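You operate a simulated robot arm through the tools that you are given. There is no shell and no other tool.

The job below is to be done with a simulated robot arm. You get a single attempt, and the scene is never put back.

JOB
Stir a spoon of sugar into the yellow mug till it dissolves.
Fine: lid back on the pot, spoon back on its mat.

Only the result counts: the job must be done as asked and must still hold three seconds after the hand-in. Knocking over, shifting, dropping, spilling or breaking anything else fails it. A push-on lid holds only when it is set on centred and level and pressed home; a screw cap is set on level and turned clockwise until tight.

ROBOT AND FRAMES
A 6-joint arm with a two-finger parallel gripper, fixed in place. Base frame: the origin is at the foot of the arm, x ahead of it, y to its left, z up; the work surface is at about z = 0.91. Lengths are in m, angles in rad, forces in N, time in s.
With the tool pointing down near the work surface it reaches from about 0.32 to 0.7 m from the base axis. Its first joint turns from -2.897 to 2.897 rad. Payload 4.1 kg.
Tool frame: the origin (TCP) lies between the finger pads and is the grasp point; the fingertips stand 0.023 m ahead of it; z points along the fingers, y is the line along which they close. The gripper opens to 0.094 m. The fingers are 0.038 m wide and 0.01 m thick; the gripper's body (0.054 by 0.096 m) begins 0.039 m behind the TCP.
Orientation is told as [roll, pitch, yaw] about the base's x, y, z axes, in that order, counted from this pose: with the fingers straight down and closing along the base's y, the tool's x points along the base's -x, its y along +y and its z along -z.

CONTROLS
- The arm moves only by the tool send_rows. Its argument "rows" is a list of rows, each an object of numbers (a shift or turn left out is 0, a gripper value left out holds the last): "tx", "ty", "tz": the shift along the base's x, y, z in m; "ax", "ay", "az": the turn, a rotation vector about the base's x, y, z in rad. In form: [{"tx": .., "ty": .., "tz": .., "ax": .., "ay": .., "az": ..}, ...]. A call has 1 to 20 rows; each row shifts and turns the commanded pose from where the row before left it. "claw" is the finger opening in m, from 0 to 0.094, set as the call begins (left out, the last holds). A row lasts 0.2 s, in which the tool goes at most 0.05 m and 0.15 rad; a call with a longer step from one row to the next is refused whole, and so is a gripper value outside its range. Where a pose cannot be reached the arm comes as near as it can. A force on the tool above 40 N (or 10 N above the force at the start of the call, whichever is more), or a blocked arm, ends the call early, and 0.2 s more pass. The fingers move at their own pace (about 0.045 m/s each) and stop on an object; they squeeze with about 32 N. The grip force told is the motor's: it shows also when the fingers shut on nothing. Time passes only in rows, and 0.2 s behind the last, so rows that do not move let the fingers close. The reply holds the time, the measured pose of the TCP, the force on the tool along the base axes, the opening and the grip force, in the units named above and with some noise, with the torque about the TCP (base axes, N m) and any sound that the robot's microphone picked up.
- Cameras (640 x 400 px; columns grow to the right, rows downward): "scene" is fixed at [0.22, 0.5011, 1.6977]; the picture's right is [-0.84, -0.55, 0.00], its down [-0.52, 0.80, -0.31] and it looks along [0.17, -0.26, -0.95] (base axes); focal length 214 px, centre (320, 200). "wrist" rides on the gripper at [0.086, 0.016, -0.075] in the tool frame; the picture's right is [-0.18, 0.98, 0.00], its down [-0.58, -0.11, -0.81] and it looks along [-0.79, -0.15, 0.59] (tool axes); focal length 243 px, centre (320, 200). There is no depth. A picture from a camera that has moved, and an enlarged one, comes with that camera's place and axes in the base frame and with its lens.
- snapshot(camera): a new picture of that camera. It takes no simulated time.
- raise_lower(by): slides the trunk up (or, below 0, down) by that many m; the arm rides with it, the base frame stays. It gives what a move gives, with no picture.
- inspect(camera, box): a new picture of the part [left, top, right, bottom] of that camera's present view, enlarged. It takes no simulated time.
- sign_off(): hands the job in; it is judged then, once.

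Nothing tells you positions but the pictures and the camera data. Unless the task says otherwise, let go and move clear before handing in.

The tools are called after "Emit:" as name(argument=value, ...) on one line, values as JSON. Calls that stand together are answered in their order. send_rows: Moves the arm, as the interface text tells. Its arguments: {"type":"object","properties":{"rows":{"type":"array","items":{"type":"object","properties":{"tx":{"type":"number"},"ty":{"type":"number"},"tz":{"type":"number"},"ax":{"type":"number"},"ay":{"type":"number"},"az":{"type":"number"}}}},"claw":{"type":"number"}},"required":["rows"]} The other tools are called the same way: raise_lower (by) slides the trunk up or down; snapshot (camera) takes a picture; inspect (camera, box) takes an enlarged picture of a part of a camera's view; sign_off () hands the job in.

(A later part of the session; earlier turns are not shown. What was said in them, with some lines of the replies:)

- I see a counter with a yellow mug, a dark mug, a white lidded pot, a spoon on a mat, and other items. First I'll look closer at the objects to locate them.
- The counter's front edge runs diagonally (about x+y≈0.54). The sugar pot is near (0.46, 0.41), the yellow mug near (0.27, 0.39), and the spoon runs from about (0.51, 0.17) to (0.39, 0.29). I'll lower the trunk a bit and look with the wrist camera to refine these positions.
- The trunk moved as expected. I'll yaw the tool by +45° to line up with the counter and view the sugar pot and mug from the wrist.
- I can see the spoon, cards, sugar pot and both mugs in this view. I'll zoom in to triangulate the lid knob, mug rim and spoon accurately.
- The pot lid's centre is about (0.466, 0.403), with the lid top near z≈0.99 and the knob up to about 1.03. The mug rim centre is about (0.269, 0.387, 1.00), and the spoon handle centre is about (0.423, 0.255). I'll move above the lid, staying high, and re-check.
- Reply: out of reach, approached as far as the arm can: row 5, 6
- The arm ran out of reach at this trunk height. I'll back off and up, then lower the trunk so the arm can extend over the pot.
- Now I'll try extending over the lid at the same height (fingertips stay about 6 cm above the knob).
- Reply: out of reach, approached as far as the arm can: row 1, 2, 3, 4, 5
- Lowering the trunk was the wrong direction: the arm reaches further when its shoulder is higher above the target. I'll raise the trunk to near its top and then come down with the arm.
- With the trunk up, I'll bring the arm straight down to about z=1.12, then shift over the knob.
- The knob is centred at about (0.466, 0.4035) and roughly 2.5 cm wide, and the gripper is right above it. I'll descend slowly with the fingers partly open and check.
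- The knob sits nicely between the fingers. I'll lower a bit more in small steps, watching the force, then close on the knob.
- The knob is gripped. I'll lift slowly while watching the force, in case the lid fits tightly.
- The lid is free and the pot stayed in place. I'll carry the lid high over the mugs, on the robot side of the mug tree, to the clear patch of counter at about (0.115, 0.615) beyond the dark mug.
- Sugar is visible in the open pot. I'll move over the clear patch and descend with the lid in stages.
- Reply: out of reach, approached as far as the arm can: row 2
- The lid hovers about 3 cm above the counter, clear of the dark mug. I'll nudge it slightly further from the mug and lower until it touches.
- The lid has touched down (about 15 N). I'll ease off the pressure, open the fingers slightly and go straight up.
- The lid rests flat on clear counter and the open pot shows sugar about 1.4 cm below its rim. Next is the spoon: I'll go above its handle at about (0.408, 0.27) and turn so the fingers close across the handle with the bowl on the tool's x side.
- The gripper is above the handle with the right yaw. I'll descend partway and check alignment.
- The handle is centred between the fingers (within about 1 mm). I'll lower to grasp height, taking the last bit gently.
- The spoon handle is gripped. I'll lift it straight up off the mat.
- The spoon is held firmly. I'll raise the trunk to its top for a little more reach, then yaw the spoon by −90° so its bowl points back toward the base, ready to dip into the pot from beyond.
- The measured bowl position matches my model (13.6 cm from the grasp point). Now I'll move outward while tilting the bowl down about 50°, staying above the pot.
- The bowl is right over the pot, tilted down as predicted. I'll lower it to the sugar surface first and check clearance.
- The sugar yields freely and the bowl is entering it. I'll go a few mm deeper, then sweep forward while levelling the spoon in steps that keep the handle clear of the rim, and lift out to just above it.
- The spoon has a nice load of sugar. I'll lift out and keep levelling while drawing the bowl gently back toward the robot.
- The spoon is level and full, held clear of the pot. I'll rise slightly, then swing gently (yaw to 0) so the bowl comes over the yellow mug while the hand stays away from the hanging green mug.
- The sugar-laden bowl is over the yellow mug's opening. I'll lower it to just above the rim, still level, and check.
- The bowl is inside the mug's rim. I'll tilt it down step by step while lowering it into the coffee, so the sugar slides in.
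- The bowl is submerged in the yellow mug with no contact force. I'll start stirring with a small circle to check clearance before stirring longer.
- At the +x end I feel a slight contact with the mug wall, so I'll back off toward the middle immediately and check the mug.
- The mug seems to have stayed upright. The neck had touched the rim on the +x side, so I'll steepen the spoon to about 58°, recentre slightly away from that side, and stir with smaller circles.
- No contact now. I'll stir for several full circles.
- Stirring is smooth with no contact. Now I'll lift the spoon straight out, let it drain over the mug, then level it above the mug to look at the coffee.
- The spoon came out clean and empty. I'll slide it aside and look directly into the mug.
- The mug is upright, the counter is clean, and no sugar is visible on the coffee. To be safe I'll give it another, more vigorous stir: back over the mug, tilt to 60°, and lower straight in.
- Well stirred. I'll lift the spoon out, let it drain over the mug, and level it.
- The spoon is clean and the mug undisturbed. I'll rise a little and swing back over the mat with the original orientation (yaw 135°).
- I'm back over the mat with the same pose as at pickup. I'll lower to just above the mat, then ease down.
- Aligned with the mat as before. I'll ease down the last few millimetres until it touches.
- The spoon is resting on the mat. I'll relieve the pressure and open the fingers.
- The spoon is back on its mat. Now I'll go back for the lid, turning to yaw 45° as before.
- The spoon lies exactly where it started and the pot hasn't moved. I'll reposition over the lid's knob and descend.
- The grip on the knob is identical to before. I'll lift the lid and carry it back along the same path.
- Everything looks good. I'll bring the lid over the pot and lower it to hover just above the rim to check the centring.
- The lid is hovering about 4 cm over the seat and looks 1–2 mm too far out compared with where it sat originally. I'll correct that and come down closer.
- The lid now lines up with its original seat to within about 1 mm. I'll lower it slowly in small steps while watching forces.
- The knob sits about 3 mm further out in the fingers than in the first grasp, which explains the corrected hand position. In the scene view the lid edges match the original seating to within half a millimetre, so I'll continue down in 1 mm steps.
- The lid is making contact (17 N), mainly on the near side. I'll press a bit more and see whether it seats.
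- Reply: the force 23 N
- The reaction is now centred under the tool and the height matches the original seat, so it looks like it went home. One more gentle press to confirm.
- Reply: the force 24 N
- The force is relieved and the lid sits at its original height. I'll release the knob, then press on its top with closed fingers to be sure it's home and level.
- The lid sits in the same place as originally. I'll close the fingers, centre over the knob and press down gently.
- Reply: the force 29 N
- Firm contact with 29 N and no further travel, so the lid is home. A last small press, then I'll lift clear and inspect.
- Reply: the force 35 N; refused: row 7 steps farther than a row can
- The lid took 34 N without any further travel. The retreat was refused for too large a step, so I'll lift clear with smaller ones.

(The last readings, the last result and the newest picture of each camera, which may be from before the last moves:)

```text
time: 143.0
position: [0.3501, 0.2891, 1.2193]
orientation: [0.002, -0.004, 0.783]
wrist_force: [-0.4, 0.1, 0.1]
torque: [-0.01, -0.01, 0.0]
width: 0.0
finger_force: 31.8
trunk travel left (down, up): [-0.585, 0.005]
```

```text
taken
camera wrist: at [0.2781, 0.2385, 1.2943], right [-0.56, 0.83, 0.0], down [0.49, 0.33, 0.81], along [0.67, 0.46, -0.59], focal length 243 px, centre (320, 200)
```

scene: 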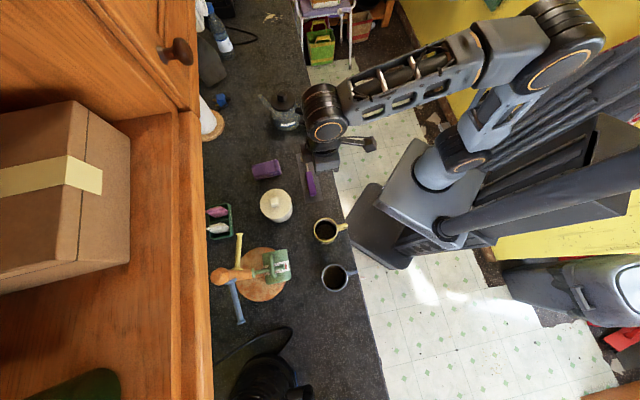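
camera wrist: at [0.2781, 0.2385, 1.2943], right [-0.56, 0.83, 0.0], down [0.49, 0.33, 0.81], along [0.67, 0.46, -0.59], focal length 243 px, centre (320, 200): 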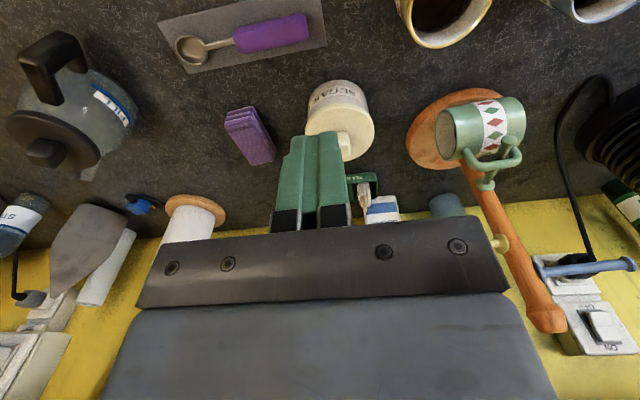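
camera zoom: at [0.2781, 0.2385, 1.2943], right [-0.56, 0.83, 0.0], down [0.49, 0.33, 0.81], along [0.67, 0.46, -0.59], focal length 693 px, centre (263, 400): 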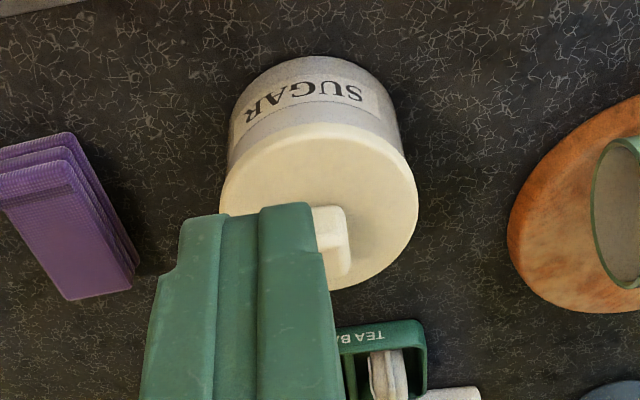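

The lid looks seated, within 1–2 mm of where it started. To compare it properly I'll return to the exact pose of my first close-up and take the same picture.

Emit:
send_rows(rows=[{"tx": -0.033, "ty": -0.0295, "tz": 0.0013}, {"tx": -0.0331, "ty": -0.0296, "tz": 0.0014}, {}, {}, {}, {}, {}], claw=0.094)

Emit:
inspect(camera="wrist", box=[280, 100, 440, 200])

Emit:
inspect(camera="wrist", box=[180, 50, 340, 150])

Emit:
inspect(camera="wrist", box=[360, 0, 520, 130])

```text
time: 144.6
position: [0.2861, 0.2284, 1.2215]
orientation: [0.0, -0.003, 0.784]
wrist_force: [-0.5, 0.4, -0.7]
torque: [-0.03, 0.01, 0.0]
width: 0.094
finger_force: 0.0
trunk travel left (down, up): [-0.585, 0.005]
```

```text
4.00 times, centred on (360, 150) of wrist
camera zoom: at [0.2123, 0.1789, 1.2965], right [-0.56, 0.83, 0.0], down [0.49, 0.33, 0.81], along [0.67, 0.46, -0.59], focal length 970 px, centre (160, 400)
```

zoom: 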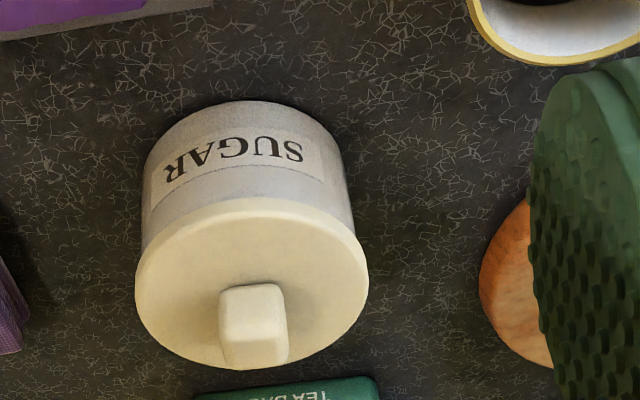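

```text
4.00 times, centred on (260, 100) of wrist
camera zoom: at [0.2123, 0.1789, 1.2965], right [-0.56, 0.83, 0.0], down [0.49, 0.33, 0.81], along [0.67, 0.46, -0.59], focal length 970 px, centre (560, 600)
```

zoom: 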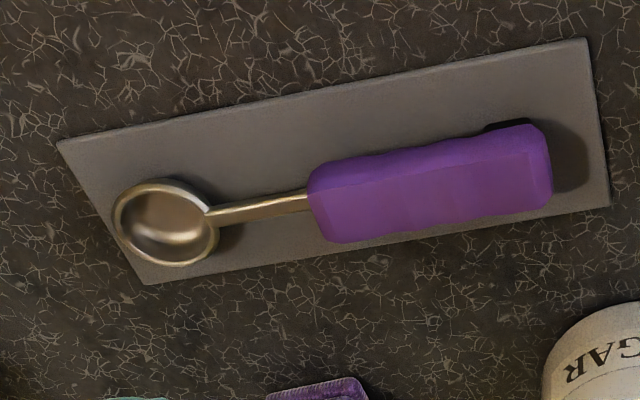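

```text
3.08 times, centred on (440, 65) of wrist
camera zoom: at [0.2123, 0.1789, 1.2965], right [-0.56, 0.83, 0.0], down [0.49, 0.33, 0.81], along [0.67, 0.46, -0.59], focal length 746 px, centre (-49, 615)
```

zoom: 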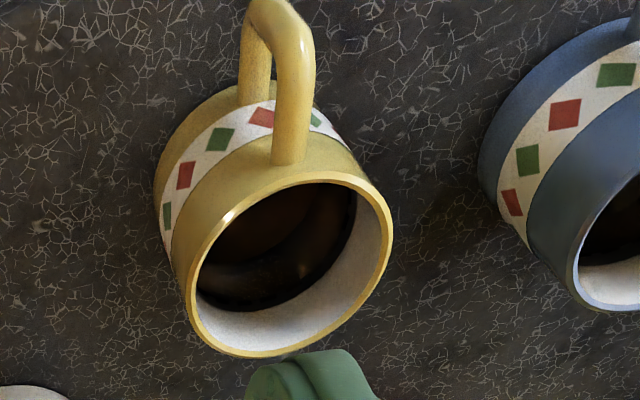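

Emit:
inspect(camera="wrist", box=[308, 120, 378, 196])

Emit:
inspect(camera="scene", box=[264, 188, 300, 226])

```text
5.26 times, centred on (343, 158) of wrist
camera zoom: at [0.2123, 0.1789, 1.2965], right [-0.56, 0.83, 0.0], down [0.49, 0.33, 0.81], along [0.67, 0.46, -0.59], focal length 1277 px, centre (199, 421)
```

zoom: 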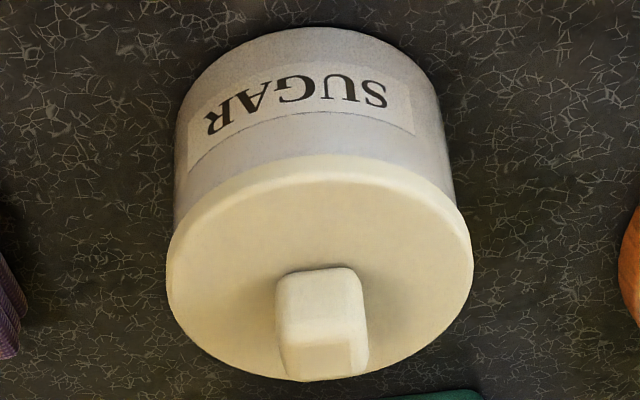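

```text
10.53 times, centred on (282, 207) of scene
camera zoom: at [0.22, 0.5011, 1.6977], right [-0.84, -0.55, 0.0], down [-0.52, 0.8, -0.31], along [0.17, -0.26, -0.95], focal length 2258 px, centre (720, 126)
```

zoom: 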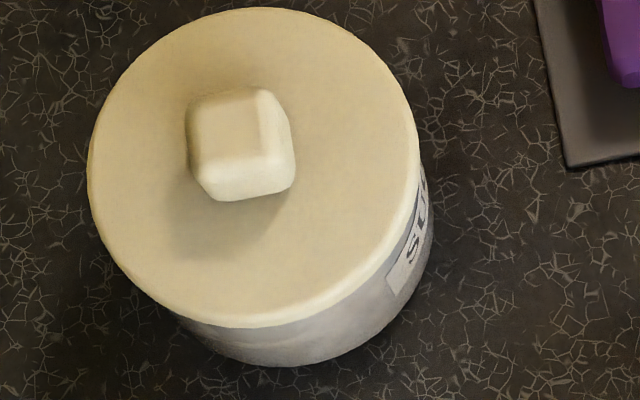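

Emit:
inspect(camera="wrist", box=[395, 50, 450, 110])

Emit:
inspect(camera="scene", box=[312, 215, 342, 247])

Emit:
inspect(camera="scene", box=[240, 150, 370, 300])

```text
6.67 times, centred on (422, 80) of wrist
camera zoom: at [0.2123, 0.1789, 1.2965], right [-0.56, 0.83, 0.0], down [0.49, 0.33, 0.81], along [0.67, 0.46, -0.59], focal length 1618 px, centre (-363, 1000)
```

zoom: 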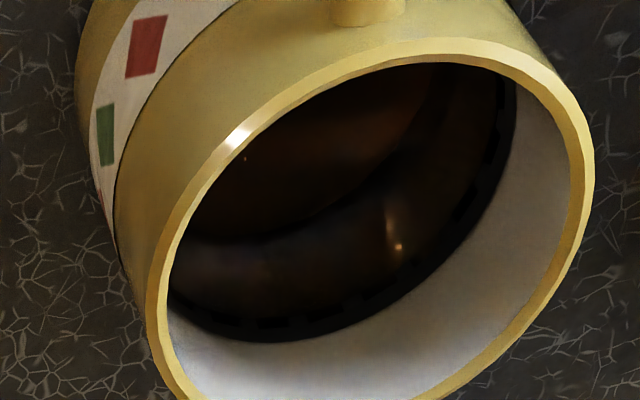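

```text
12.50 times, centred on (327, 231) of scene
camera zoom: at [0.22, 0.5011, 1.6977], right [-0.84, -0.55, 0.0], down [-0.52, 0.8, -0.31], along [0.17, -0.26, -0.95], focal length 2681 px, centre (232, -188)
```

zoom: 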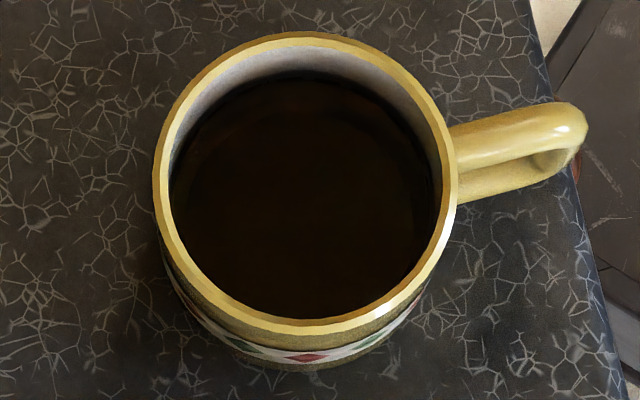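

```text
2.67 times, centred on (305, 225) of scene
camera zoom: at [0.22, 0.5011, 1.6977], right [-0.84, -0.55, 0.0], down [-0.52, 0.8, -0.31], along [0.17, -0.26, -0.95], focal length 572 px, centre (360, 133)
```

zoom: 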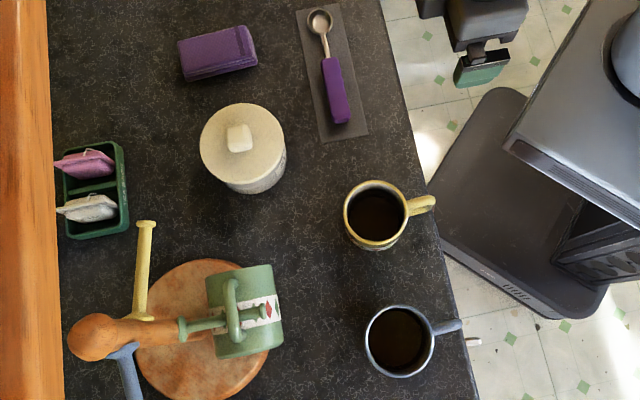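

Everything looks right: the sugar is stirred into the yellow mug with nothing left floating, the lid is seated level on the sugar pot, and the spoon is back on its mat. The counter is clean, nothing else has moved and the arm is clear, so I'm handing in.

Emit:
sign_off()

```text
The job is handed in.
```

I put one spoon of sugar in the yellow mug and stirred it for about 25 circles. The lid is back on the sugar pot and the spoon is back on its mat. The job is handed in, but I haven't seen the verdict.

- **Sugar:** the spoon came out empty and no sugar shows on the coffee. The coffee is too dark to see the bottom, so I can't confirm it fully dissolved.
- **Yellow mug:** early in the stirring the spoon's neck touched the rim. The mug moved about 2 mm and turned slightly, but it stayed upright and nothing spilled.
- **Lid:** it sits at its original height and looks level, and it didn't move further when I pressed on it with about 34 N. It may be 1–2 mm off its original centre, towards the robot.
- **Spoon:** it lies where it started on the mat.

Nothing else on the counter looks moved, and the arm is clear with the gripper open.
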